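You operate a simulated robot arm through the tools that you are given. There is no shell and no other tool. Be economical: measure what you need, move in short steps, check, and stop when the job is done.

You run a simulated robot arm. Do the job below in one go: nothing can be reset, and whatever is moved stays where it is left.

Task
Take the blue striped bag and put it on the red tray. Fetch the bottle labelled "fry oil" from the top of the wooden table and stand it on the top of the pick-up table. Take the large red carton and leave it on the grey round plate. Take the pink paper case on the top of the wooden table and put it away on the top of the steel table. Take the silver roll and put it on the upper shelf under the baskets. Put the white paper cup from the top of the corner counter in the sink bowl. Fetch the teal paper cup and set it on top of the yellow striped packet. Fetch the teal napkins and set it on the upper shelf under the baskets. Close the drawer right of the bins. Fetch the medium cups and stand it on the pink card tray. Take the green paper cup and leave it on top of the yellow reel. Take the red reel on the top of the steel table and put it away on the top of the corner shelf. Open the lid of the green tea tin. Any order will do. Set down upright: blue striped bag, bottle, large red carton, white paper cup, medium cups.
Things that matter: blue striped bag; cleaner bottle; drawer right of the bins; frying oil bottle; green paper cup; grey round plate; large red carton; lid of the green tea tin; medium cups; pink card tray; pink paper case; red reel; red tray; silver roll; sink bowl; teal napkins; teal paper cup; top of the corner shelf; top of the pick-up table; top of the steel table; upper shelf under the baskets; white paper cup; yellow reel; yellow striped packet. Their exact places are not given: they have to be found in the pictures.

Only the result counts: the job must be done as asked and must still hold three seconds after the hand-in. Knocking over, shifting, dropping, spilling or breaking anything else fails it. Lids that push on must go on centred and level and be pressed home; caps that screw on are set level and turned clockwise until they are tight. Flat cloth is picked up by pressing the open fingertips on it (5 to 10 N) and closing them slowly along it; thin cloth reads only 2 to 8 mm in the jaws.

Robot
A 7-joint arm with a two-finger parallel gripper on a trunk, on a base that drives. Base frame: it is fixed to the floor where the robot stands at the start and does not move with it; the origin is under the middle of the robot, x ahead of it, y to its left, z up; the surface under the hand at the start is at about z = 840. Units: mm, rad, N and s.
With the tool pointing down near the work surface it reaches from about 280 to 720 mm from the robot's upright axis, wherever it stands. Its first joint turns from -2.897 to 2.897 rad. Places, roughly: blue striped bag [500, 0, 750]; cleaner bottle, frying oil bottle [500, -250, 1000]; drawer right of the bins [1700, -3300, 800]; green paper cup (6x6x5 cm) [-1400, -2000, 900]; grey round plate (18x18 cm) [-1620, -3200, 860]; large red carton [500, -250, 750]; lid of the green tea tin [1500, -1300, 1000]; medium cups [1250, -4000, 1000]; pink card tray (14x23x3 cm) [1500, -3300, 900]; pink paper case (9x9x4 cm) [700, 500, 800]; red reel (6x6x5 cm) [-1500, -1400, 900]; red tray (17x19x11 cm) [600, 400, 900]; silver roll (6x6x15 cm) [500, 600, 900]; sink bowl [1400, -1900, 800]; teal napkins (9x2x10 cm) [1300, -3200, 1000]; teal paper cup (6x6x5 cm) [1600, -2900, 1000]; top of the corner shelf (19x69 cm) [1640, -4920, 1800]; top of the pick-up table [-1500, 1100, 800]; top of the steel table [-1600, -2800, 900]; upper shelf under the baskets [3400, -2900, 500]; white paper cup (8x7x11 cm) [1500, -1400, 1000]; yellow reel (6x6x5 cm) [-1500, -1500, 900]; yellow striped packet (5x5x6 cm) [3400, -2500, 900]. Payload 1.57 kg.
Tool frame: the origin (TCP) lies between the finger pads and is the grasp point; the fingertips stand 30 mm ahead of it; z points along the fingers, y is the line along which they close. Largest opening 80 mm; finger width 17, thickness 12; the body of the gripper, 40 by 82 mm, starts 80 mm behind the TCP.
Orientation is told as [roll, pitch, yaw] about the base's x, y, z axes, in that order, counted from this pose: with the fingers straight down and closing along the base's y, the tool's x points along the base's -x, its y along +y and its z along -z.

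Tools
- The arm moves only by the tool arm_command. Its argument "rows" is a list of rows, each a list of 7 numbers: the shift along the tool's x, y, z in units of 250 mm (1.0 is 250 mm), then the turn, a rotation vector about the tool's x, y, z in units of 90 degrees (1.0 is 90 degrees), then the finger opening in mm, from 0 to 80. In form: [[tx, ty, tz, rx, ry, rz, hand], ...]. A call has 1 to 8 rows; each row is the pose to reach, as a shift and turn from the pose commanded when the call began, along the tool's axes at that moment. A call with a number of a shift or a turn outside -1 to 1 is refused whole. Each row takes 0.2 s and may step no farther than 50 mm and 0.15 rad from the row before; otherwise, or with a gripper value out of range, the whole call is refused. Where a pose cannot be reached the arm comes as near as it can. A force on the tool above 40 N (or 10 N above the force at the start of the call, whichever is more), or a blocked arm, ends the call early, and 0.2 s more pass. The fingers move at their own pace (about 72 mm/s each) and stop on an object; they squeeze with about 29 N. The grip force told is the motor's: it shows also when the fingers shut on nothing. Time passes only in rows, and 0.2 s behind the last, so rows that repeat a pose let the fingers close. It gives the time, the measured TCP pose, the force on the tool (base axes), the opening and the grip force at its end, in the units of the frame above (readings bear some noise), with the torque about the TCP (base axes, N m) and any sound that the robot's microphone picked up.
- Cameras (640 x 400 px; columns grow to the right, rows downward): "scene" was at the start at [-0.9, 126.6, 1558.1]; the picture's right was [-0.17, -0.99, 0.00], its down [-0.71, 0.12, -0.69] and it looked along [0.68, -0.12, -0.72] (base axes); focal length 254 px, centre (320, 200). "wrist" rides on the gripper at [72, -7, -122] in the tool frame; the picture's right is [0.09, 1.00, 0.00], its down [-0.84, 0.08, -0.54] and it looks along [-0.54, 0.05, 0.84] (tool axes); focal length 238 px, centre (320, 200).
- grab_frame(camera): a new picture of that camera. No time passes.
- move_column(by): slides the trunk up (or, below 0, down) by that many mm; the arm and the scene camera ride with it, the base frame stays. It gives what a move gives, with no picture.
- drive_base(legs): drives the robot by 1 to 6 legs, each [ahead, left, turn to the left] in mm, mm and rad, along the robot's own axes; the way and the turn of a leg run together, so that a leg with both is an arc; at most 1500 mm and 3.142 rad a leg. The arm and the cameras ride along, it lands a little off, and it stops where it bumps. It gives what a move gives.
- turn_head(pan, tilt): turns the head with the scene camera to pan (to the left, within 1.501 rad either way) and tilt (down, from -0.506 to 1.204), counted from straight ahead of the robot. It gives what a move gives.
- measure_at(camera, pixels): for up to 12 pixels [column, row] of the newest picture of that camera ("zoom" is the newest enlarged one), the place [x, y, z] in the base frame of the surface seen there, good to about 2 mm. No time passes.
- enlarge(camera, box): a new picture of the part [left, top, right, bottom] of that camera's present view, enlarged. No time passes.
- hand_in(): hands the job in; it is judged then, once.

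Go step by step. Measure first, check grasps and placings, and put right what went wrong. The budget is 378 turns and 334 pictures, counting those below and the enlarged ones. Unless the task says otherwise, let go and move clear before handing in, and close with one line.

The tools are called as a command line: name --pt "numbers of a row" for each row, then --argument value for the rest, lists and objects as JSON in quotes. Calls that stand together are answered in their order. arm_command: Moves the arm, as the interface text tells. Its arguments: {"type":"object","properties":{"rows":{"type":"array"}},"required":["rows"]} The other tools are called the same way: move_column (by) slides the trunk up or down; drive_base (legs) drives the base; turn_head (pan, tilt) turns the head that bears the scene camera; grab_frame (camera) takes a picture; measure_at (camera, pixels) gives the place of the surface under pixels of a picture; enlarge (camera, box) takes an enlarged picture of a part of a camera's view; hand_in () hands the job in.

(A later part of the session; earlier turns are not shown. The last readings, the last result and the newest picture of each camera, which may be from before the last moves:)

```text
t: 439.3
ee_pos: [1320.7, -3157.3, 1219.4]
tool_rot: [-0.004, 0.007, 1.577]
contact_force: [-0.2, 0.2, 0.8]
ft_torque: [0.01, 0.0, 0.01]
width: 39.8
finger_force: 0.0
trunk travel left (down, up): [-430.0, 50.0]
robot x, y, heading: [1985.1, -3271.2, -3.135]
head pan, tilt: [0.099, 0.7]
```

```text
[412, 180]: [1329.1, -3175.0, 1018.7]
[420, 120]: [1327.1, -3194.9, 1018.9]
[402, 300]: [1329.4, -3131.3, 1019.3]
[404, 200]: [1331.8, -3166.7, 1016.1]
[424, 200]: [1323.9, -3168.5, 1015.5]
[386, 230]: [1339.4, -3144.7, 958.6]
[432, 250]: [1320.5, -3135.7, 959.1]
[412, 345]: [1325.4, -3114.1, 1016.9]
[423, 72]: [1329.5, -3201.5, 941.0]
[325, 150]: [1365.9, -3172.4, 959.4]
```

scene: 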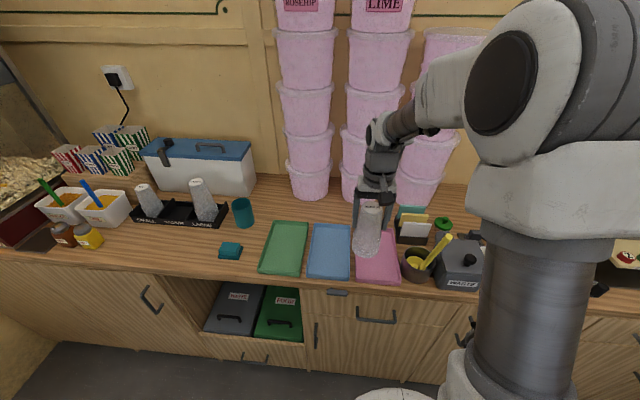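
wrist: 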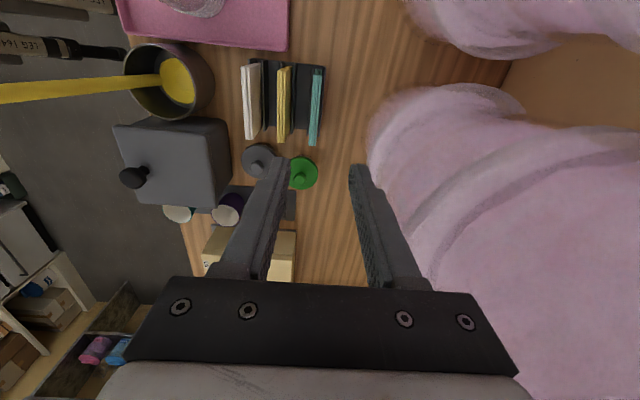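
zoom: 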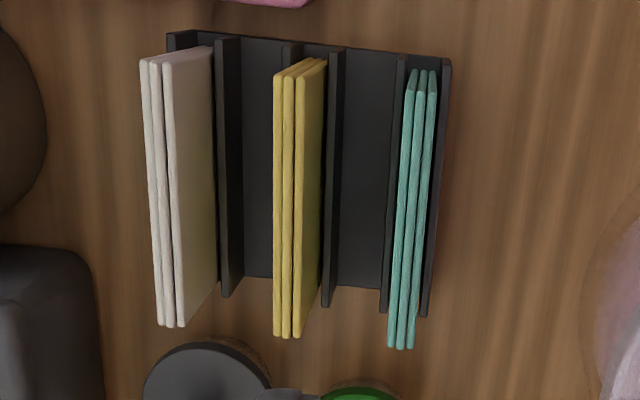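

The napkins are at x 1323–1333, y −3200 to −3112, top z 1019. I descend to TCP z≈1000 and close.

arm_command --pt "0 -0.03 0.18 0 0 0 34" --pt "0 -0.03 0.36 0 0 0 34" --pt "0 -0.03 0.55 0 0 0 34" --pt "0 -0.03 0.74 0 0 0 34" --pt "0 -0.03 0.876 0 0 0 34" --pt "0 -0.03 0.876 0 0 0 5" --pt "0 -0.03 0.876 0 0 0 0" --pt "0 -0.03 0.876 0 0 0 0"

grab_frame --camera "wrist"

```text
t: 441.1
ee_pos: [1330.7, -3159.0, 1001.5]
tool_rot: [-0.004, 0.006, 1.581]
contact_force: [-4.8, 0.2, -0.8]
ft_torque: [0.01, 0.25, -0.06]
width: 10.2
finger_force: 11.8
trunk travel left (down, up): [-430.0, 50.0]
robot x, y, heading: [1984.2, -3269.2, -3.14]
head pan, tilt: [0.099, 0.7]
```

```text
219 pictures are left
```

wrist: 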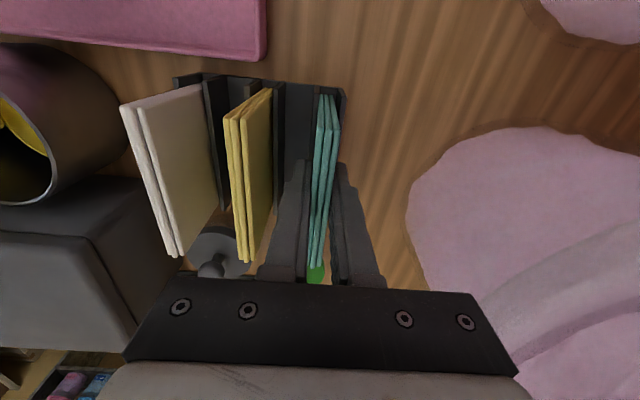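

I let the grip settle and lift straight up.

arm_command --pt "0 0 0 0 0 0 0" --pt "0 0 -0.08 0 0 0 0" --pt "0 0 -0.25 0 0 0 0" --pt "0 0 -0.43 0 0 0 0" --pt "0 0 -0.62 0 0 0 0" --pt "0 0 -0.8 0 0 0 0"

grab_frame --camera "wrist"

```text
t: 442.5
ee_pos: [1328.6, -3157.2, 1200.4]
tool_rot: [-0.004, 0.005, 1.581]
contact_force: [-0.2, 0.2, -0.1]
ft_torque: [-0.01, -0.04, 0.02]
width: 10.1
finger_force: 11.8
trunk travel left (down, up): [-430.0, 50.0]
robot x, y, heading: [1984.9, -3269.3, -3.138]
head pan, tilt: [0.099, 0.7]
```

```text
218 pictures are left
```

wrist: 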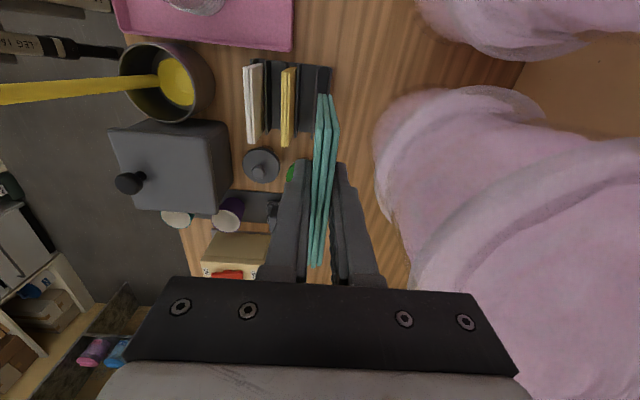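

The napkins are free. To avoid the ladle handle (top at (1628, −3168, 1185)) I first shift to y≈−3300, then retract.

arm_command --pt "0.19 -0.02 -0.04 0 0 0 0" --pt "0.38 -0.05 -0.04 0 0 0 0" --pt "0.57 -0.08 -0.04 0 0 0 0" --pt "0.57 -0.27 -0.04 0 0 0 0" --pt "0.57 -0.46 -0.04 0 0 0 0" --pt "0.57 -0.65 -0.04 0 0 0 0" --pt "0.57 -0.84 -0.04 0 0 0 0" --pt "0.57 -0.95 -0.04 0 0 0 0"

drive_base --legs '[[-430, 0, 0], [0, 0, 3.14]]'

turn_head --pan 0 --tilt 0.6

grab_frame --camera "scene"

```text
t: 444.3
ee_pos: [1568.7, -3299.0, 1212.9]
tool_rot: [-0.004, 0.006, 1.579]
contact_force: [-0.1, -0.5, 0.7]
ft_torque: [0.0, 0.04, 0.02]
width: 10.1
finger_force: 12.4
trunk travel left (down, up): [-430.0, 50.0]
robot x, y, heading: [1986.7, -3268.9, -3.137]
head pan, tilt: [0.099, 0.7]
```

```text
t: 457.8
ee_pos: [2838.2, -3226.4, 1212.2]
tool_rot: [-0.006, 0.004, -1.531]
contact_force: [0.5, -0.7, -0.3]
ft_torque: [0.02, 0.04, -0.01]
width: 10.0
finger_force: 12.3
trunk travel left (down, up): [-430.0, 50.0]
robot x, y, heading: [2424.8, -3267.0, 0.035]
head pan, tilt: [0.099, 0.7]
```

```text
t: 458.4
ee_pos: [2837.7, -3226.9, 1212.2]
tool_rot: [-0.005, 0.007, -1.532]
contact_force: [-1.2, 0.0, -0.1]
ft_torque: [-0.02, 0.01, 0.02]
width: 10.2
finger_force: 12.2
trunk travel left (down, up): [-430.0, 50.0]
robot x, y, heading: [2421.5, -3271.0, 0.032]
head pan, tilt: [0.0, 0.6]
```

```text
217 pictures are left
```

scene: 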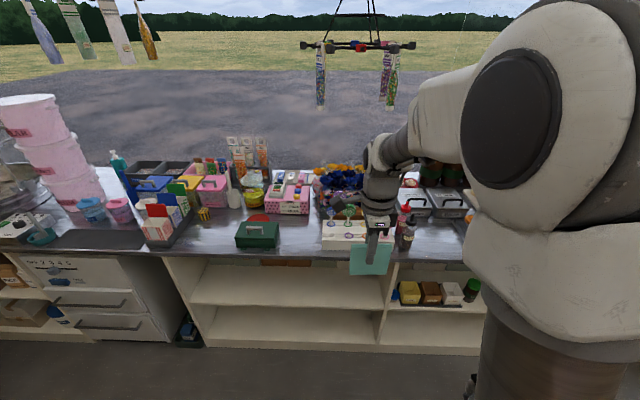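

enlarge --camera "scene" --box '[120, 130, 420, 350]'

measure_at --camera "scene" --pixels '[[285, 285], [220, 290], [360, 295], [285, 325], [285, 306], [285, 258], [170, 258], [390, 275], [260, 250], [200, 215], [295, 200], [205, 345]]'

```text
1.82 times, centred on (270, 240) of scene
```

zoom: 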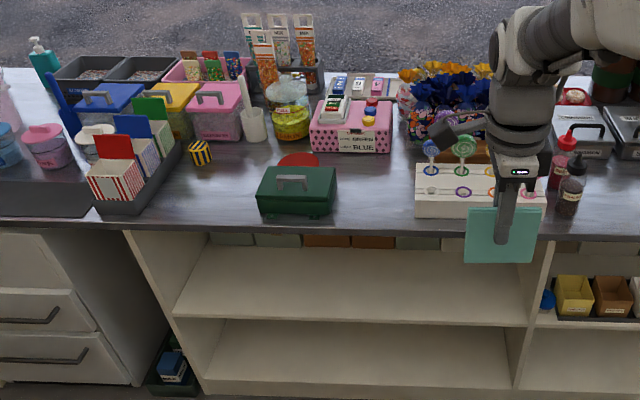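

```text
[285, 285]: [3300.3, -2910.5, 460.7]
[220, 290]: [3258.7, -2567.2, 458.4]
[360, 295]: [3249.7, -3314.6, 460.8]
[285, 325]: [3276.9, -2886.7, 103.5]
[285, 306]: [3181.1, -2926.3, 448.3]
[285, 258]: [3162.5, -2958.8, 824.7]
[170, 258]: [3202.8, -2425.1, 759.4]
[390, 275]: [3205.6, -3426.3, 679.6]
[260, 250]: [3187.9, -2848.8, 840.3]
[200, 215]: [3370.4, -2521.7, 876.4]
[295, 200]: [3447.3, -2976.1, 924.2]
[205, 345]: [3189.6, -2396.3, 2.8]
```

The target shelf is the upper one in the bay (z 460, front x 3181, y −3420 to −2480). I back a little, then swing the tool to point forward so the napkins will lie flat.

drive_base --legs '[[-120, 60, -0.033]]'

arm_command --pt "0 0.075 0 -0.09 0 0 0" --pt "0 0.15 0 -0.18 0 0 0" --pt "0 0.225 0 -0.27 0 0 0" --pt "0 0.3 0 -0.36 0 0 0" --pt "0 0.375 0 -0.45 0 0 0" --pt "0 0.45 0 -0.54 0 0 0" --pt "0 0.525 0 -0.63 0 0 0" --pt "0 0.6 0 -0.72 0 0 0"

arm_command --pt "0 0 0 -0.085 0 0 0" --pt "0 0 0 -0.17 0 0 0"

grab_frame --camera "scene"

grab_frame --camera "wrist"

```text
t: 459.9
ee_pos: [2716.9, -3181.1, 1211.7]
tool_rot: [-0.002, 0.004, -1.567]
contact_force: [0.6, -0.2, -0.5]
ft_torque: [0.0, 0.01, 0.01]
width: 9.9
finger_force: 11.8
trunk travel left (down, up): [-430.0, 50.0]
robot x, y, heading: [2301.4, -3209.6, 0.001]
head pan, tilt: [0.0, 0.6]
```

```text
t: 461.7
ee_pos: [2868.7, -3181.0, 1211.6]
tool_rot: [1.127, 0.005, -1.566]
contact_force: [0.3, -0.7, -0.1]
ft_torque: [0.0, 0.02, 0.01]
width: 9.9
finger_force: 12.3
trunk travel left (down, up): [-430.0, 50.0]
robot x, y, heading: [2295.7, -3207.8, -0.002]
head pan, tilt: [0.0, 0.6]
```

```text
t: 462.3
ee_pos: [2867.2, -3180.8, 1209.9]
tool_rot: [1.394, 0.004, -1.567]
contact_force: [0.2, 0.3, -0.3]
ft_torque: [0.03, 0.05, 0.0]
width: 10.1
finger_force: 12.4
trunk travel left (down, up): [-430.0, 50.0]
robot x, y, heading: [2303.3, -3205.6, -0.0]
head pan, tilt: [0.0, 0.6]
```

```text
215 pictures are left
```

scene: 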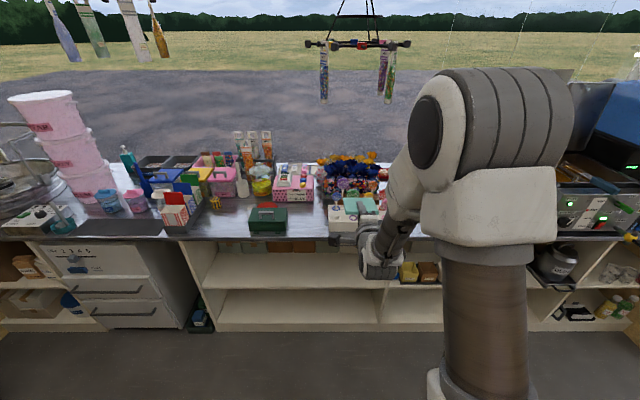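

```text
214 pictures are left
```

wrist: 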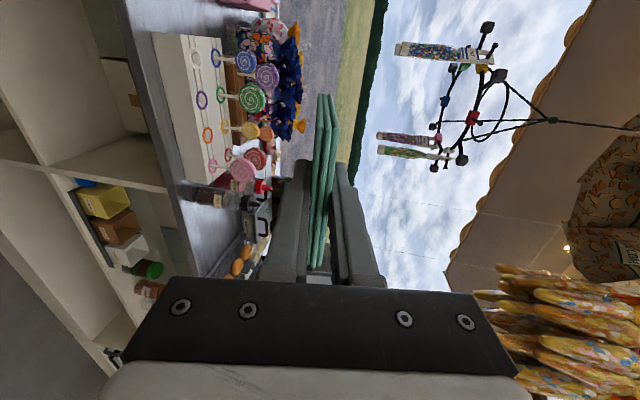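

The hand points forward with the napkins flat. I lower the trunk and then the arm to shelf height, still in front of the bay.

move_column --by -400

move_column --by -28

arm_command --pt "0 -0.18 0.031 0 0 0 0" --pt "0 -0.36 0.063 0 0 0 0" --pt "0 -0.54 0.094 0 0 0 0" --pt "0 -0.72 0.127 0 0 0 0" --pt "0 -0.9 0.159 0 0 0 0" --pt "0 -0.98 0.172 0 0 0 0"

grab_frame --camera "scene"

grab_frame --camera "wrist"

```text
t: 466.1
ee_pos: [2868.7, -3180.8, 810.8]
tool_rot: [1.393, 0.006, -1.567]
contact_force: [-0.6, 0.7, 0.3]
ft_torque: [-0.01, 0.0, 0.01]
width: 10.0
finger_force: 11.6
trunk travel left (down, up): [-30.0, 450.0]
robot x, y, heading: [2301.1, -3207.9, -0.002]
head pan, tilt: [0.0, 0.6]
```

```text
t: 466.8
ee_pos: [2867.8, -3182.1, 782.6]
tool_rot: [1.393, 0.005, -1.567]
contact_force: [0.6, 0.0, -0.2]
ft_torque: [0.0, 0.01, 0.03]
width: 9.9
finger_force: 11.9
trunk travel left (down, up): [-2.0, 478.0]
robot x, y, heading: [2300.9, -3212.8, 0.003]
head pan, tilt: [0.0, 0.6]
```

```text
t: 468.2
ee_pos: [2869.6, -3179.7, 535.7]
tool_rot: [1.394, 0.005, -1.565]
contact_force: [-0.1, 0.3, -0.8]
ft_torque: [-0.01, 0.04, -0.02]
width: 9.8
finger_force: 11.6
trunk travel left (down, up): [-2.0, 478.0]
robot x, y, heading: [2302.7, -3211.2, 0.001]
head pan, tilt: [0.0, 0.6]
```

```text
213 pictures are left
```

scene: 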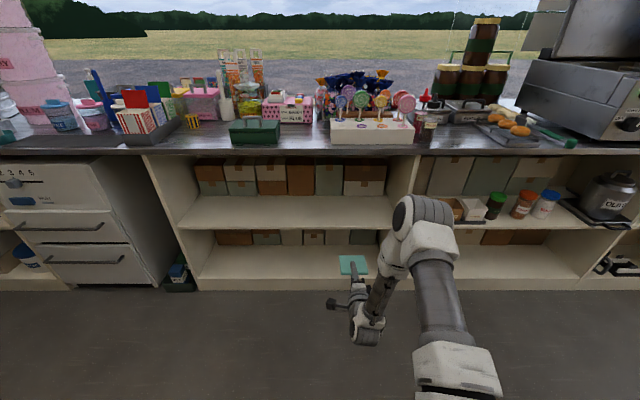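

```text
212 pictures are left
```

wrist: 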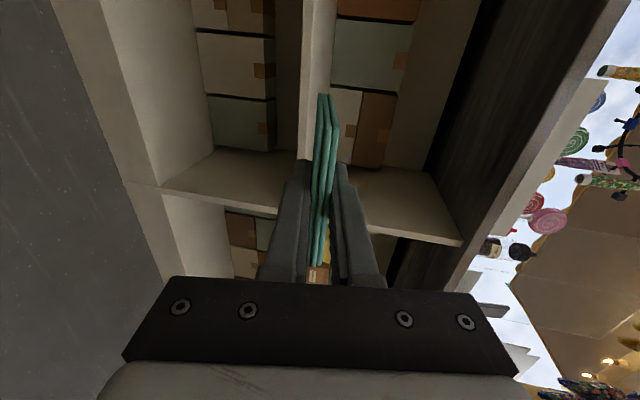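

measure_at --camera "scene" --pixels '[[300, 180], [330, 180], [300, 205], [350, 205], [300, 222], [355, 180], [240, 210], [405, 180], [300, 158]]'

```text
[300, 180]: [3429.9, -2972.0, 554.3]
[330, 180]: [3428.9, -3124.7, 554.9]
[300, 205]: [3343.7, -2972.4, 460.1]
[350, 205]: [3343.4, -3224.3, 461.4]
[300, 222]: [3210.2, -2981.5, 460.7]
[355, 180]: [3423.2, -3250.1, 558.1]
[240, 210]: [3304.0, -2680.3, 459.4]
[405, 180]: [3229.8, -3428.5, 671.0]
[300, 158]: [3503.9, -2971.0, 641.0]
```

The shelf is clear from x 3185 to 3425. I drive ahead 372 mm to bring the napkins in.

drive_base --legs '[[372, 0, 0]]'

arm_command --pt "0 -0.08 0.014 0 0 0 0" --pt "0 -0.13 0.023 0 0 0 0" --pt "0 -0.165 0.029 0 0 0 0"

grab_frame --camera "wrist"

grab_frame --camera "scene"

```text
t: 471.2
ee_pos: [3241.6, -3182.2, 535.5]
tool_rot: [1.392, 0.006, -1.569]
contact_force: [-0.7, -1.1, 0.5]
ft_torque: [0.0, 0.01, 0.0]
width: 10.0
finger_force: 12.1
trunk travel left (down, up): [-2.0, 478.0]
robot x, y, heading: [2669.2, -3212.5, -0.005]
head pan, tilt: [0.0, 0.6]
```

```text
t: 472.0
ee_pos: [3241.4, -3184.0, 492.5]
tool_rot: [1.394, 0.005, -1.569]
contact_force: [-0.6, -0.7, -0.1]
ft_torque: [0.0, 0.01, 0.03]
width: 9.9
finger_force: 12.1
trunk travel left (down, up): [-2.0, 478.0]
robot x, y, heading: [2671.6, -3207.4, -0.002]
head pan, tilt: [0.0, 0.6]
```

```text
211 pictures are left
```

wrist: 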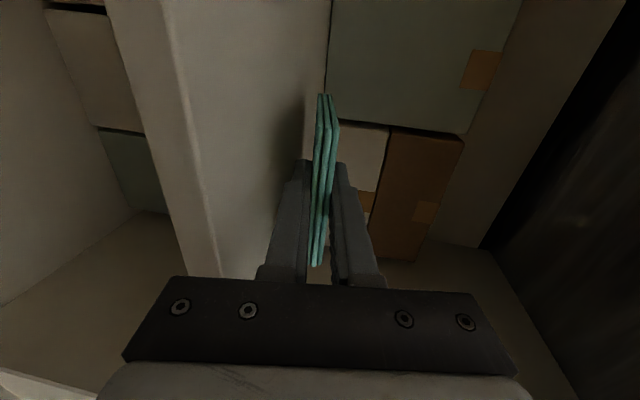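

```text
210 pictures are left
```

scene: 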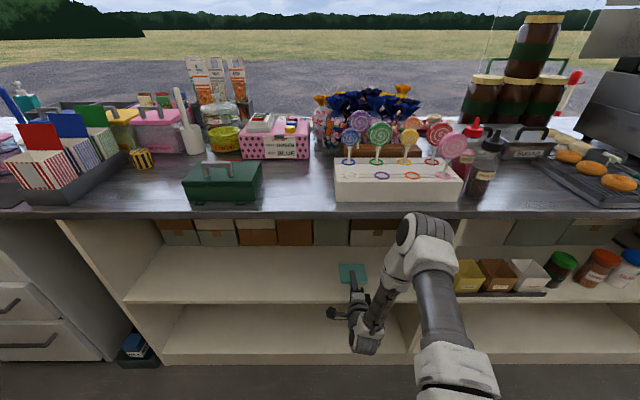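

I lower a few millimetres, open slightly so the napkins rest down, and pull back.

arm_command --pt "0 -0.016 0.003 0 0 0 0" --pt "0 -0.016 0.003 0 0 0 16" --pt "0 -0.008 0.001 0 0 0 20" --pt "0 -0.008 0.001 0 0 0 20"

grab_frame --camera "wrist"

```text
t: 473.0
ee_pos: [3241.5, -3183.2, 491.2]
tool_rot: [1.39, 0.004, -1.567]
contact_force: [0.1, 0.3, 0.1]
ft_torque: [0.03, -0.01, 0.03]
width: 20.1
finger_force: 0.2
trunk travel left (down, up): [-2.0, 478.0]
robot x, y, heading: [2673.9, -3209.2, -0.006]
head pan, tilt: [0.0, 0.6]
```

```text
209 pictures are left
```

wrist: 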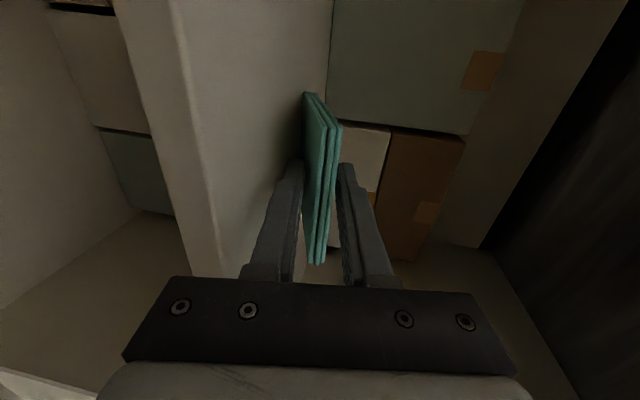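

arm_command --pt "0 -0.01 -0.06 0 0 0 20" --pt "0 -0.021 -0.12 0 0 0 20" --pt "0 -0.032 -0.18 0 0 0 20" --pt "0 -0.042 -0.24 0 0 0 20" --pt "0 -0.053 -0.3 0 0 0 20" --pt "0 -0.063 -0.36 0 0 0 20" --pt "0 -0.074 -0.42 0 0 0 20" --pt "0 -0.085 -0.48 0 0 0 20"

grab_frame --camera "wrist"

enlarge --camera "scene" --box '[280, 210, 460, 340]'

```text
t: 474.8
ee_pos: [3119.6, -3183.0, 491.1]
tool_rot: [1.395, 0.005, -1.568]
contact_force: [0.0, 0.0, 0.3]
ft_torque: [0.01, -0.02, -0.01]
width: 20.2
finger_force: 0.0
trunk travel left (down, up): [-2.0, 478.0]
robot x, y, heading: [2674.2, -3212.0, -0.002]
head pan, tilt: [0.0, 0.6]
```

```text
208 pictures are left
```

wrist: 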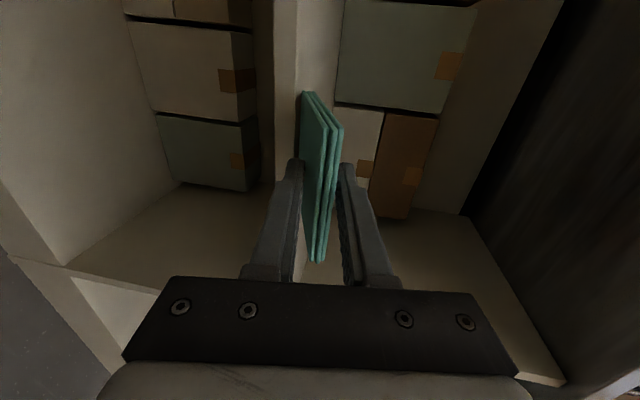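

```text
3.08 times, centred on (370, 275) of scene
```

zoom: 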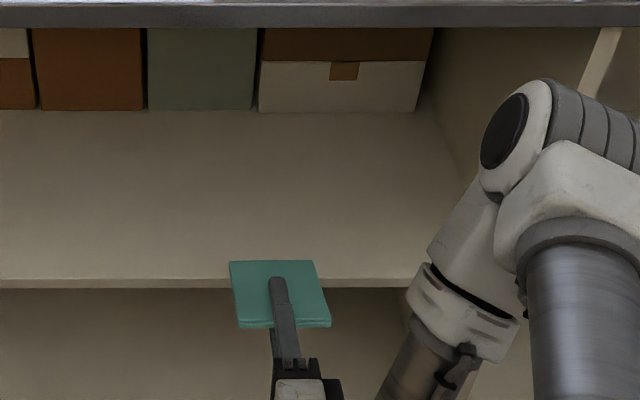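

The napkins rode back out on the lower finger. I re-grip them, back off, and roll the hand so they hang on edge; then opening will set them down cleanly.

arm_command --pt "0 -0.004 0 0 0 0 10" --pt "0 -0.004 0 0 0 0 0" --pt "0 -0.004 0 0 0 0 0" --pt "0 0.15 -0.03 0 0 0 0" --pt "0 0.2 -0.2 0 0 0 0" --pt "0 0.2 -0.35 0 0 0 0"

arm_command --pt "0 0 0 0 0 -0.094 0" --pt "0 0 0 0 0 -0.188 0" --pt "0 0 0 0 0 -0.282 0" --pt "0 0 0 0 0 -0.376 0" --pt "0 0 0 0 0 -0.47 0" --pt "0 0 0 0 0 -0.564 0" --pt "0 0 0 0 0 -0.658 0" --pt "0 0 0 0 0 -0.752 0"

arm_command --pt "0 0 0 0 0 -0.094 0" --pt "0 0 0 0 0 -0.188 0" --pt "0 0 0 0 0 -0.248 0"

grab_frame --camera "wrist"

enlarge --camera "scene" --box '[260, 210, 460, 360]'

```text
t: 476.4
ee_pos: [3102.5, -3196.0, 573.3]
tool_rot: [1.571, -0.029, -1.641]
contact_force: [-0.8, -0.8, -0.3]
ft_torque: [-0.04, -0.01, -0.03]
width: 10.0
finger_force: 11.7
out of reach, approached as far as the arm can: row 6
trunk travel left (down, up): [-2.0, 478.0]
robot x, y, heading: [2675.2, -3209.4, 0.0]
head pan, tilt: [0.0, 0.6]
stopped in row 6: the arm was blocked; the commanded pose is now the measured one
```

```text
t: 478.2
ee_pos: [3102.3, -3196.3, 572.0]
tool_rot: [1.569, -1.213, -1.638]
contact_force: [-0.2, -0.3, 1.1]
ft_torque: [-0.05, 0.01, 0.0]
width: 10.2
finger_force: 12.6
trunk travel left (down, up): [-2.0, 478.0]
robot x, y, heading: [2673.3, -3215.3, -0.006]
head pan, tilt: [0.0, 0.6]
```

```text
t: 479.0
ee_pos: [3102.2, -3195.7, 572.6]
tool_rot: [-1.536, -1.538, 1.466]
contact_force: [-0.1, -0.1, -0.1]
ft_torque: [-0.05, 0.02, -0.02]
width: 9.7
finger_force: 12.4
trunk travel left (down, up): [-2.0, 478.0]
robot x, y, heading: [2670.7, -3212.5, -0.003]
head pan, tilt: [0.0, 0.6]
```

```text
206 pictures are left
```

wrist: 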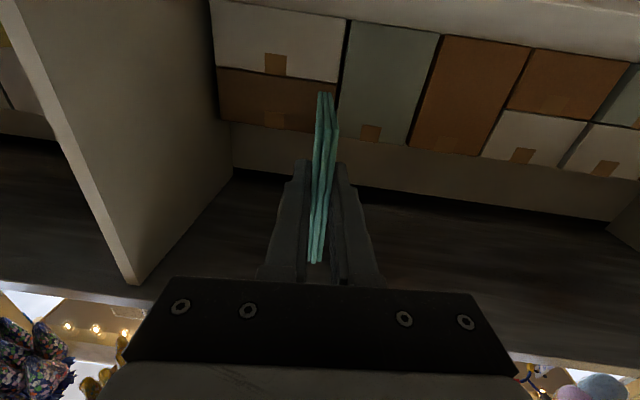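

```text
2.67 times, centred on (360, 285) of scene
```

zoom: 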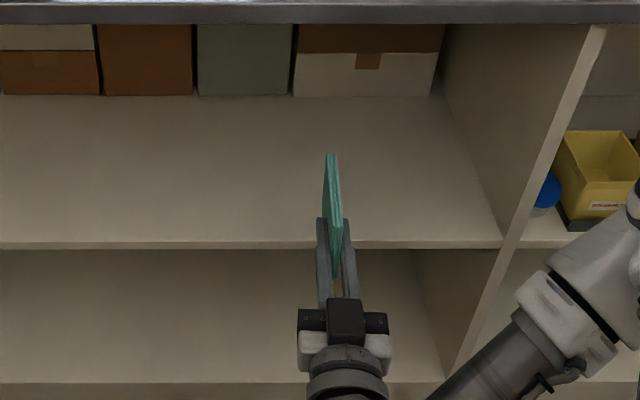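

The hand is now level with the napkins on edge. I drive in 143 mm and lower.

drive_base --legs '[[143, 0, 0]]'

arm_command --pt "0.1 0 0.03 0 0 0 0" --pt "0.2 0 0.03 0 0 0 0" --pt "0.24 0 0.03 0 0 0 0" --pt "0.25 0 0.03 0 0 0 0"

enlarge --camera "scene" --box '[260, 210, 460, 360]'

```text
t: 480.6
ee_pos: [3235.6, -3195.5, 572.1]
tool_rot: [-1.432, -1.547, 1.355]
contact_force: [-0.6, 0.1, -0.3]
ft_torque: [0.02, 0.03, 0.02]
width: 9.8
finger_force: 12.4
trunk travel left (down, up): [-2.0, 478.0]
robot x, y, heading: [2804.0, -3209.5, 0.003]
head pan, tilt: [0.0, 0.6]
stopped in leg 1: the robot was blocked; the commanded pose is now the measured one
```

```text
t: 481.6
ee_pos: [3243.5, -3196.9, 508.2]
tool_rot: [-1.457, -1.546, 1.384]
contact_force: [-0.6, 0.4, 1.0]
ft_torque: [-0.02, 0.0, 0.0]
width: 10.2
finger_force: 12.4
trunk travel left (down, up): [-2.0, 478.0]
robot x, y, heading: [2806.3, -3211.1, -0.001]
head pan, tilt: [0.0, 0.6]
```

```text
2.67 times, centred on (360, 285) of scene
```

zoom: 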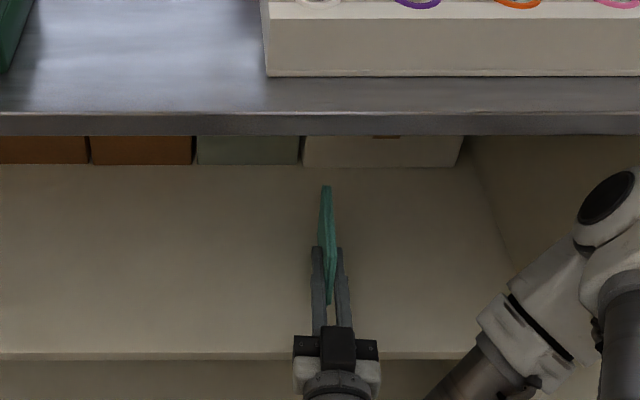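

The base touched the counter front (limit about 375 mm), so I'll keep that distance. I lower to contact.

arm_command --pt "0.006 0 0 0 0 0 0" --pt "0.012 0 0 0 0 0 0" --pt "0.018 0 0 0 0 0 0"

```text
t: 482.4
ee_pos: [3242.5, -3197.1, 503.2]
tool_rot: [-1.452, -1.545, 1.376]
contact_force: [-0.5, 0.6, -0.7]
ft_torque: [0.03, 0.0, 0.03]
width: 9.9
finger_force: 12.5
trunk travel left (down, up): [-2.0, 478.0]
robot x, y, heading: [2806.7, -3210.9, -0.005]
head pan, tilt: [0.0, 0.6]
```

arm_command --pt "0.006 0 0 0 0 0 0" --pt "0.012 0 0 0 0 0 0" --pt "0.018 0 0 0 0 0 0" --pt "0.024 0 0 0 0 0 0"

enlarge --camera "scene" --box '[310, 260, 410, 350]'

```text
t: 483.4
ee_pos: [3242.9, -3199.4, 498.3]
tool_rot: [-1.571, -1.545, 1.497]
contact_force: [0.7, -0.1, 13.1]
ft_torque: [0.05, -0.04, 0.02]
width: 10.4
finger_force: 12.1
trunk travel left (down, up): [-2.0, 478.0]
robot x, y, heading: [2808.6, -3209.1, -0.004]
head pan, tilt: [0.0, 0.6]
```

```text
4.44 times, centred on (360, 305) of scene
```

zoom: 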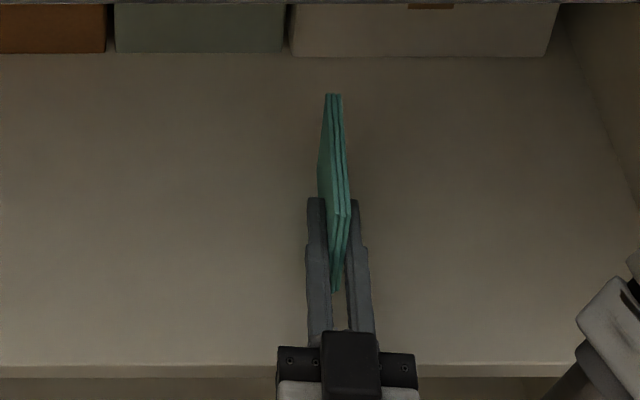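

Contact at 13 N. I open, let it settle, and back straight out.

arm_command --pt "-0.006 0 0 0 0 0 40" --pt "-0.006 0 0 0 0 0 60" --pt "-0.006 0 0 0 0 0 60" --pt "-0.006 0 0 0 0 0 60"

enlarge --camera "scene" --box '[310, 260, 410, 350]'

```text
t: 484.4
ee_pos: [3242.1, -3197.8, 498.5]
tool_rot: [-1.456, -1.545, 1.377]
contact_force: [-0.2, 1.0, 0.1]
ft_torque: [0.01, -0.02, 0.0]
width: 60.2
finger_force: 0.1
trunk travel left (down, up): [-2.0, 478.0]
robot x, y, heading: [2807.9, -3210.5, 0.0]
head pan, tilt: [0.0, 0.6]
```

```text
4.44 times, centred on (360, 305) of scene
```

zoom: 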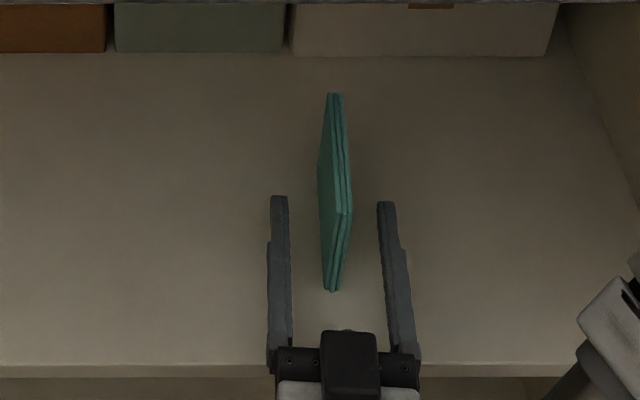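

It stands freely on the shelf. I back out.

drive_base --legs '[[-250, 0, 0]]'

grab_frame --camera "scene"

```text
t: 486.6
ee_pos: [2997.0, -3196.1, 499.3]
tool_rot: [-1.455, -1.545, 1.383]
contact_force: [-0.9, -0.1, 0.0]
ft_torque: [-0.01, -0.04, 0.0]
width: 59.9
finger_force: 0.0
trunk travel left (down, up): [-2.0, 478.0]
robot x, y, heading: [2559.5, -3209.9, 0.008]
head pan, tilt: [0.0, 0.6]
```

```text
201 pictures are left
```

scene: 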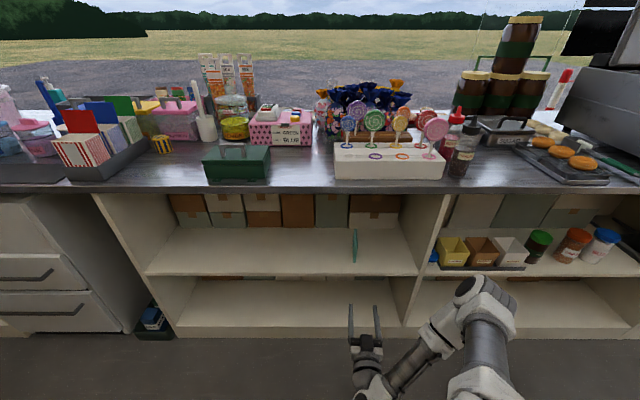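

The napkins stand on the shelf. I raise the trunk and bring the tool back to pointing down for the teal paper cup.

move_column --by 400

arm_command --pt "0 0 0.03 0 0.09 0 60" --pt "-0.06 0 0.06 0 0.18 0 60" --pt "-0.12 0 0.09 0 0.27 0 60" --pt "-0.18 0 0.12 0 0.36 0 60" --pt "-0.24 0 0.12 0 0.45 0 60" --pt "-0.3 0 0.12 0 0.54 0 60" --pt "-0.36 0 0.12 0 0.63 0 60" --pt "-0.42 0 0.12 0 0.72 0 60"

arm_command --pt "0 0 0 0 0.09 0 80" --pt "0 0 0 0 0.18 0 80" --pt "0 0 0 0 0.26 0 80"

drive_base --legs '[[-130, 0, 0], [0, 0, 3.14], [30, -240, 0]]'

turn_head --pan 0 --tilt 0.7

grab_frame --camera "scene"

```text
t: 490.4
ee_pos: [2997.8, -3195.5, 899.5]
tool_rot: [-1.457, -1.546, 1.385]
contact_force: [-0.1, -0.2, 1.1]
ft_torque: [0.0, -0.03, -0.02]
width: 60.1
finger_force: 0.1
trunk travel left (down, up): [-402.0, 78.0]
robot x, y, heading: [2561.9, -3208.2, 0.006]
head pan, tilt: [0.0, 0.6]
```

```text
t: 492.2
ee_pos: [3028.2, -3196.5, 1005.7]
tool_rot: [-0.029, -0.439, -0.06]
contact_force: [-1.1, -1.0, -0.1]
ft_torque: [0.0, -0.03, 0.01]
width: 60.1
finger_force: 0.1
trunk travel left (down, up): [-402.0, 78.0]
robot x, y, heading: [2561.6, -3207.7, -0.003]
head pan, tilt: [0.0, 0.6]
```

```text
t: 493.0
ee_pos: [3027.6, -3195.5, 1005.1]
tool_rot: [-0.026, -0.028, -0.071]
contact_force: [-0.3, -0.6, -0.1]
ft_torque: [0.01, 0.03, 0.01]
width: 80.2
finger_force: 0.0
trunk travel left (down, up): [-402.0, 78.0]
robot x, y, heading: [2563.0, -3212.7, 0.007]
head pan, tilt: [0.0, 0.6]
```

```text
t: 506.6
ee_pos: [1927.9, -2993.7, 1006.0]
tool_rot: [-0.025, -0.029, 3.094]
contact_force: [0.7, -0.5, -0.1]
ft_torque: [0.0, 0.0, 0.0]
width: 80.2
finger_force: 0.0
trunk travel left (down, up): [-402.0, 78.0]
robot x, y, heading: [2392.7, -2969.7, -3.116]
head pan, tilt: [0.0, 0.6]
```

```text
t: 507.2
ee_pos: [1928.0, -2993.5, 1004.3]
tool_rot: [-0.024, -0.027, 3.092]
contact_force: [0.6, -0.3, -0.5]
ft_torque: [-0.01, 0.01, -0.02]
width: 80.0
finger_force: 0.0
trunk travel left (down, up): [-402.0, 78.0]
robot x, y, heading: [2394.5, -2969.6, -3.121]
head pan, tilt: [0.0, 0.7]
```

```text
200 pictures are left
```

scene: 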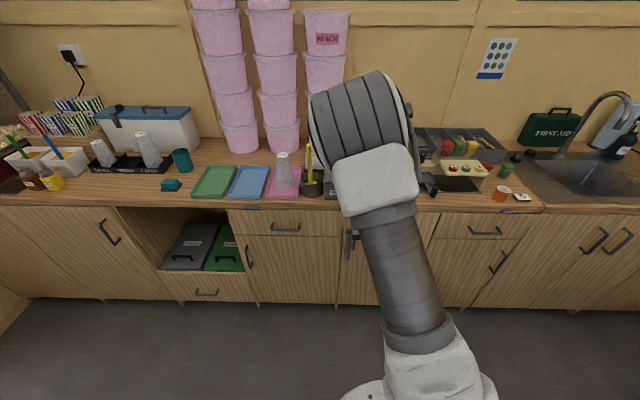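

I level the tool and raise it, then drive up to the counter at the teal cup.

arm_command --pt "0 0 -0.18 -0.0153 0.0172 0.0 80" --pt "0 0 -0.36 -0.0153 0.0172 0.0 80" --pt "0.1 0 -0.5 -0.0153 0.0172 0.0 80" --pt "0.2 0 -0.6 -0.0153 0.0172 0.0 80"

drive_base --legs '[[390, 0, -0.02]]'

grab_frame --camera "wrist"

grab_frame --camera "scene"

```text
t: 508.2
ee_pos: [1982.3, -2999.0, 1151.7]
tool_rot: [-0.002, 0.0, 3.092]
contact_force: [0.1, 0.7, 0.2]
ft_torque: [-0.03, 0.0, 0.0]
width: 80.2
finger_force: 0.0
trunk travel left (down, up): [-402.0, 78.0]
robot x, y, heading: [2392.5, -2966.8, -3.116]
head pan, tilt: [0.0, 0.7]
```

```text
t: 511.3
ee_pos: [1592.7, -2995.1, 1151.2]
tool_rot: [-0.002, -0.003, 3.071]
contact_force: [-0.3, -0.1, 0.6]
ft_torque: [0.0, 0.01, -0.02]
width: 80.0
finger_force: 0.1
trunk travel left (down, up): [-402.0, 78.0]
robot x, y, heading: [2007.4, -2970.3, -3.141]
head pan, tilt: [0.0, 0.7]
```

```text
199 pictures are left
```

wrist: 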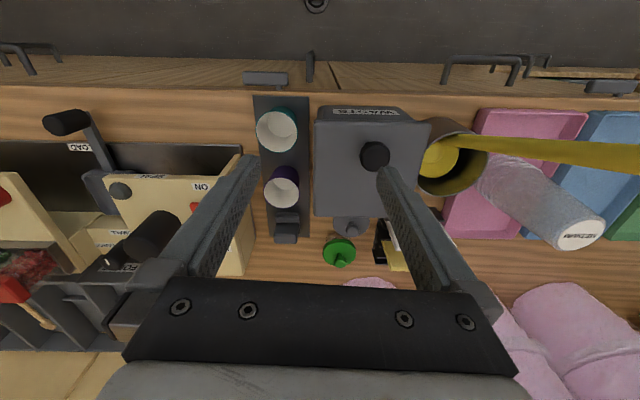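

```text
198 pictures are left
```

scene: 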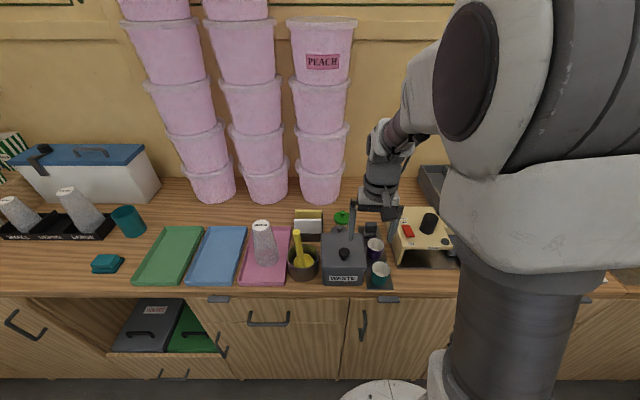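

enlarge --camera "wrist" --box '[220, 80, 360, 250]'

measure_at --camera "wrist" --pixels '[[277, 128], [258, 130], [297, 130], [277, 110], [279, 149], [316, 125], [282, 188], [240, 170], [260, 100]]'

```text
2.35 times, centred on (290, 165) of wrist
```

zoom: 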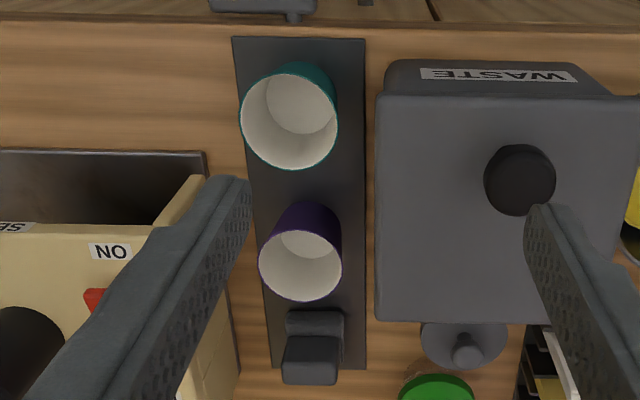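

```text
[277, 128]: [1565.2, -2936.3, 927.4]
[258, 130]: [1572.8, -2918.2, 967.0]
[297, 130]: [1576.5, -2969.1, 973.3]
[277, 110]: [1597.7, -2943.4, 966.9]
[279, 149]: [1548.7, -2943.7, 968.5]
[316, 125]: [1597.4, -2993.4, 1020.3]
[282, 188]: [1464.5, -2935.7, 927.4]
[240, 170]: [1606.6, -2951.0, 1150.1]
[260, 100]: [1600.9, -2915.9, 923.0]
```

The cup's centre is (1573, −2943), rim z≈970; the waste caddy is close on the right, so I close along x. I turn and go above it.

arm_command --pt "-0.02 -0.05 0 0 0 0.094 80" --pt "-0.04 -0.1 0 0 0 0.188 80" --pt "-0.06 -0.15 0 0 0 0.282 80" --pt "-0.093 -0.202 0 0 0 0.376 80" --pt "-0.093 -0.202 0 0 0 0.47 80" --pt "-0.093 -0.202 0 0 0 0.564 80" --pt "-0.093 -0.202 0 0 0 0.658 80" --pt "-0.093 -0.202 0 0 0 0.752 80"

arm_command --pt "0 0 0 0 0 0.094 80" --pt "0 0 0.1 0 0 0.188 80" --pt "0 0 0.26 0 0 0.203 80"

grab_frame --camera "wrist"

```text
t: 513.1
ee_pos: [1573.2, -2944.0, 1150.7]
tool_rot: [0.002, -0.003, 1.887]
contact_force: [0.2, 0.7, 0.4]
ft_torque: [0.01, -0.01, 0.0]
width: 79.9
finger_force: 0.0
trunk travel left (down, up): [-402.0, 78.0]
robot x, y, heading: [2006.5, -2973.4, -3.141]
head pan, tilt: [0.0, 0.7]
```

```text
t: 513.9
ee_pos: [1571.8, -2943.3, 1084.6]
tool_rot: [0.0, -0.002, 1.568]
contact_force: [0.6, -0.1, 0.5]
ft_torque: [-0.01, -0.01, 0.02]
width: 80.0
finger_force: 0.1
trunk travel left (down, up): [-402.0, 78.0]
robot x, y, heading: [2009.1, -2975.3, -3.141]
head pan, tilt: [0.0, 0.7]
```

```text
196 pictures are left
```

wrist: 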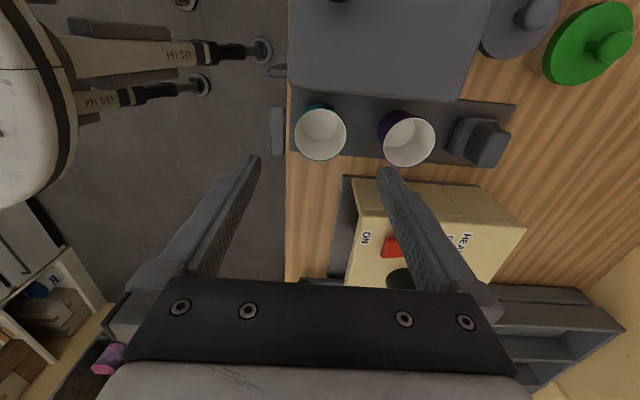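

measure_at --camera "wrist" --pixels '[[320, 133], [296, 133], [346, 133], [320, 108], [320, 158], [357, 190], [385, 245], [384, 130], [400, 278]]'

```text
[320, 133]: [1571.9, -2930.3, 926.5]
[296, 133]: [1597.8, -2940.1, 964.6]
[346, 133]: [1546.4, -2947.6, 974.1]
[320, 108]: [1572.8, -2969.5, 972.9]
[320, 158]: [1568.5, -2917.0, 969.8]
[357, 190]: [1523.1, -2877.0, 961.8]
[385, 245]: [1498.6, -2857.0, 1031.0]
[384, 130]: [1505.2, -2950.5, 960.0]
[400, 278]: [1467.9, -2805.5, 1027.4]
```

Clearances are fine. I lower to z≈957 and close.

arm_command --pt "0 0 0.18 0 0 0 72" --pt "0 0 0.36 0 0 0 72" --pt "0 0 0.46 0 0 0 72" --pt "0 0 0.508 0 0 0 72" --pt "0 0 0.508 0 0 0 40" --pt "0 0 0.508 0 0 0 25" --pt "0 0 0.508 0 0 0 25"

arm_command --pt "0 0 -0.08 0 0 0 25" --pt "0 0 -0.26 0 0 0 25" --pt "0 0 -0.44 0 0 0 25" --pt "0 0 -0.63 0 0 0 25" --pt "0 0 -0.82 0 0 0 25"

grab_frame --camera "wrist"

```text
t: 515.5
ee_pos: [1572.8, -2944.5, 958.3]
tool_rot: [0.001, -0.001, 1.568]
contact_force: [0.0, 0.2, 0.3]
ft_torque: [0.0, 0.02, -0.03]
width: 50.7
finger_force: 28.5
trunk travel left (down, up): [-402.0, 78.0]
robot x, y, heading: [2005.9, -2976.7, -3.142]
head pan, tilt: [0.0, 0.7]
```

```text
t: 516.7
ee_pos: [1573.6, -2944.4, 1164.4]
tool_rot: [0.001, -0.002, 1.57]
contact_force: [0.2, 0.3, -1.0]
ft_torque: [-0.02, 0.0, -0.01]
width: 50.7
finger_force: 29.1
trunk travel left (down, up): [-402.0, 78.0]
robot x, y, heading: [2004.7, -2974.8, -3.143]
head pan, tilt: [0.0, 0.7]
```

```text
195 pictures are left
```

wrist: 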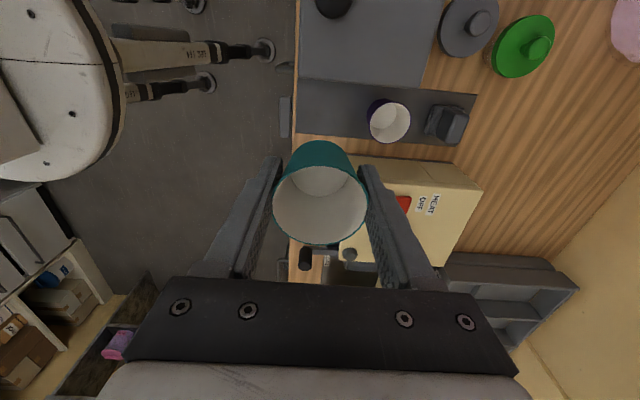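

Held. I back away, turn round to the other counter and move to y≈−2530.

drive_base --legs '[[-450, 0, 0], [0, 0, 3.14], [100, 440, 0]]'

grab_frame --camera "scene"

```text
t: 533.6
ee_pos: [2997.9, -2576.8, 1162.9]
tool_rot: [0.002, -0.002, -1.581]
contact_force: [0.8, 0.1, -0.9]
ft_torque: [0.0, -0.02, -0.02]
width: 50.9
finger_force: 29.3
trunk travel left (down, up): [-402.0, 78.0]
robot x, y, heading: [2567.1, -2545.6, -0.003]
head pan, tilt: [0.0, 0.7]
```

```text
194 pictures are left
```

scene: 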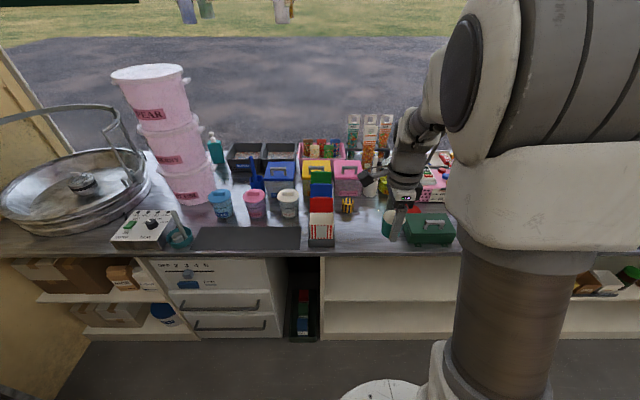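

enlarge --camera "scene" --box '[290, 140, 420, 250]'

measure_at --camera "scene" --pixels '[[347, 200], [347, 208], [342, 200], [353, 200], [320, 205], [350, 180], [372, 178], [320, 178], [415, 215], [345, 225]]'

```text
3.64 times, centred on (355, 195) of scene
```

zoom: 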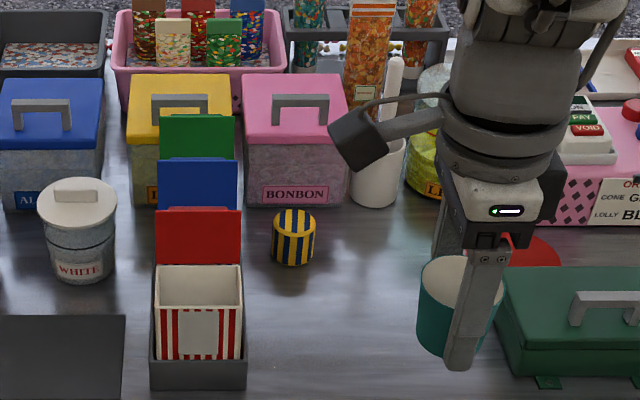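

```text
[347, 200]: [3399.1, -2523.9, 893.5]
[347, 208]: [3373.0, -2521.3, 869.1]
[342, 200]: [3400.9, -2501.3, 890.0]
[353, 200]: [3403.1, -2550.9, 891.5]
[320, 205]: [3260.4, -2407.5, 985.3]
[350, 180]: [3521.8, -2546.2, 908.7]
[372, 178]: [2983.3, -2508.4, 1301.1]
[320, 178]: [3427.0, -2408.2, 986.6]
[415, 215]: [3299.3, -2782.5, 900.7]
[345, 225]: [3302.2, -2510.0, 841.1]
```

The packet is a striped drum at about (3396, −2524), top z≈893. I drive 185 mm closer and look from the wrist.

drive_base --legs '[[185, 0, 0]]'

arm_command --pt "0 0.16 0 0 0 0 25" --pt "0.05 0.32 0 0 0 0 25" --pt "0.15 0.45 0.05 0 0 0 25" --pt "0.25 0.55 0.1 0 0 0 25"

grab_frame --camera "wrist"

```text
t: 535.4
ee_pos: [3179.8, -2578.5, 1163.1]
tool_rot: [0.003, -0.002, -1.58]
contact_force: [1.4, 0.0, 0.4]
ft_torque: [-0.01, 0.01, -0.04]
width: 51.0
finger_force: 28.8
trunk travel left (down, up): [-402.0, 78.0]
robot x, y, heading: [2746.2, -2544.4, -0.008]
head pan, tilt: [0.0, 0.7]
```

```text
t: 536.4
ee_pos: [3318.8, -2515.3, 1140.4]
tool_rot: [0.002, 0.0, -1.58]
contact_force: [-0.1, -0.4, -0.6]
ft_torque: [0.0, 0.01, -0.01]
width: 50.7
finger_force: 28.8
trunk travel left (down, up): [-402.0, 78.0]
robot x, y, heading: [2743.8, -2541.8, -0.006]
head pan, tilt: [0.0, 0.7]
```

```text
192 pictures are left
```

wrist: 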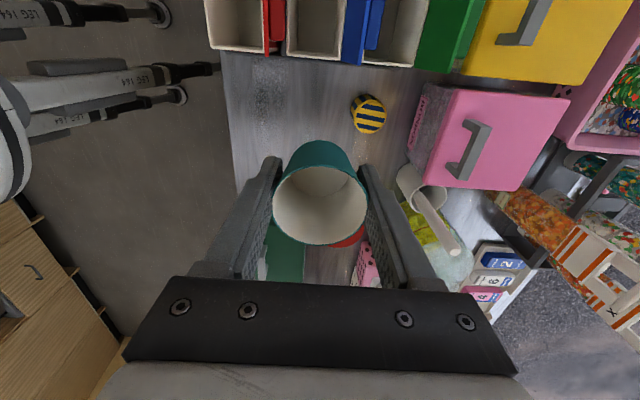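

measure_at --camera "wrist" --pixels '[[370, 115], [355, 115], [386, 115], [370, 100], [370, 131], [410, 130], [395, 175], [400, 30], [420, 185]]'

```text
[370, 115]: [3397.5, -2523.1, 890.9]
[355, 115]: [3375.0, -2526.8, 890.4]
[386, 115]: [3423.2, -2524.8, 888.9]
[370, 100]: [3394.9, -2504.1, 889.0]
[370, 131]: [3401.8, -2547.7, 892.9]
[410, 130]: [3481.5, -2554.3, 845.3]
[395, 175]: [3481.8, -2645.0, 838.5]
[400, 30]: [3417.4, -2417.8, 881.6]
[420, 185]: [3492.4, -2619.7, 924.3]
```

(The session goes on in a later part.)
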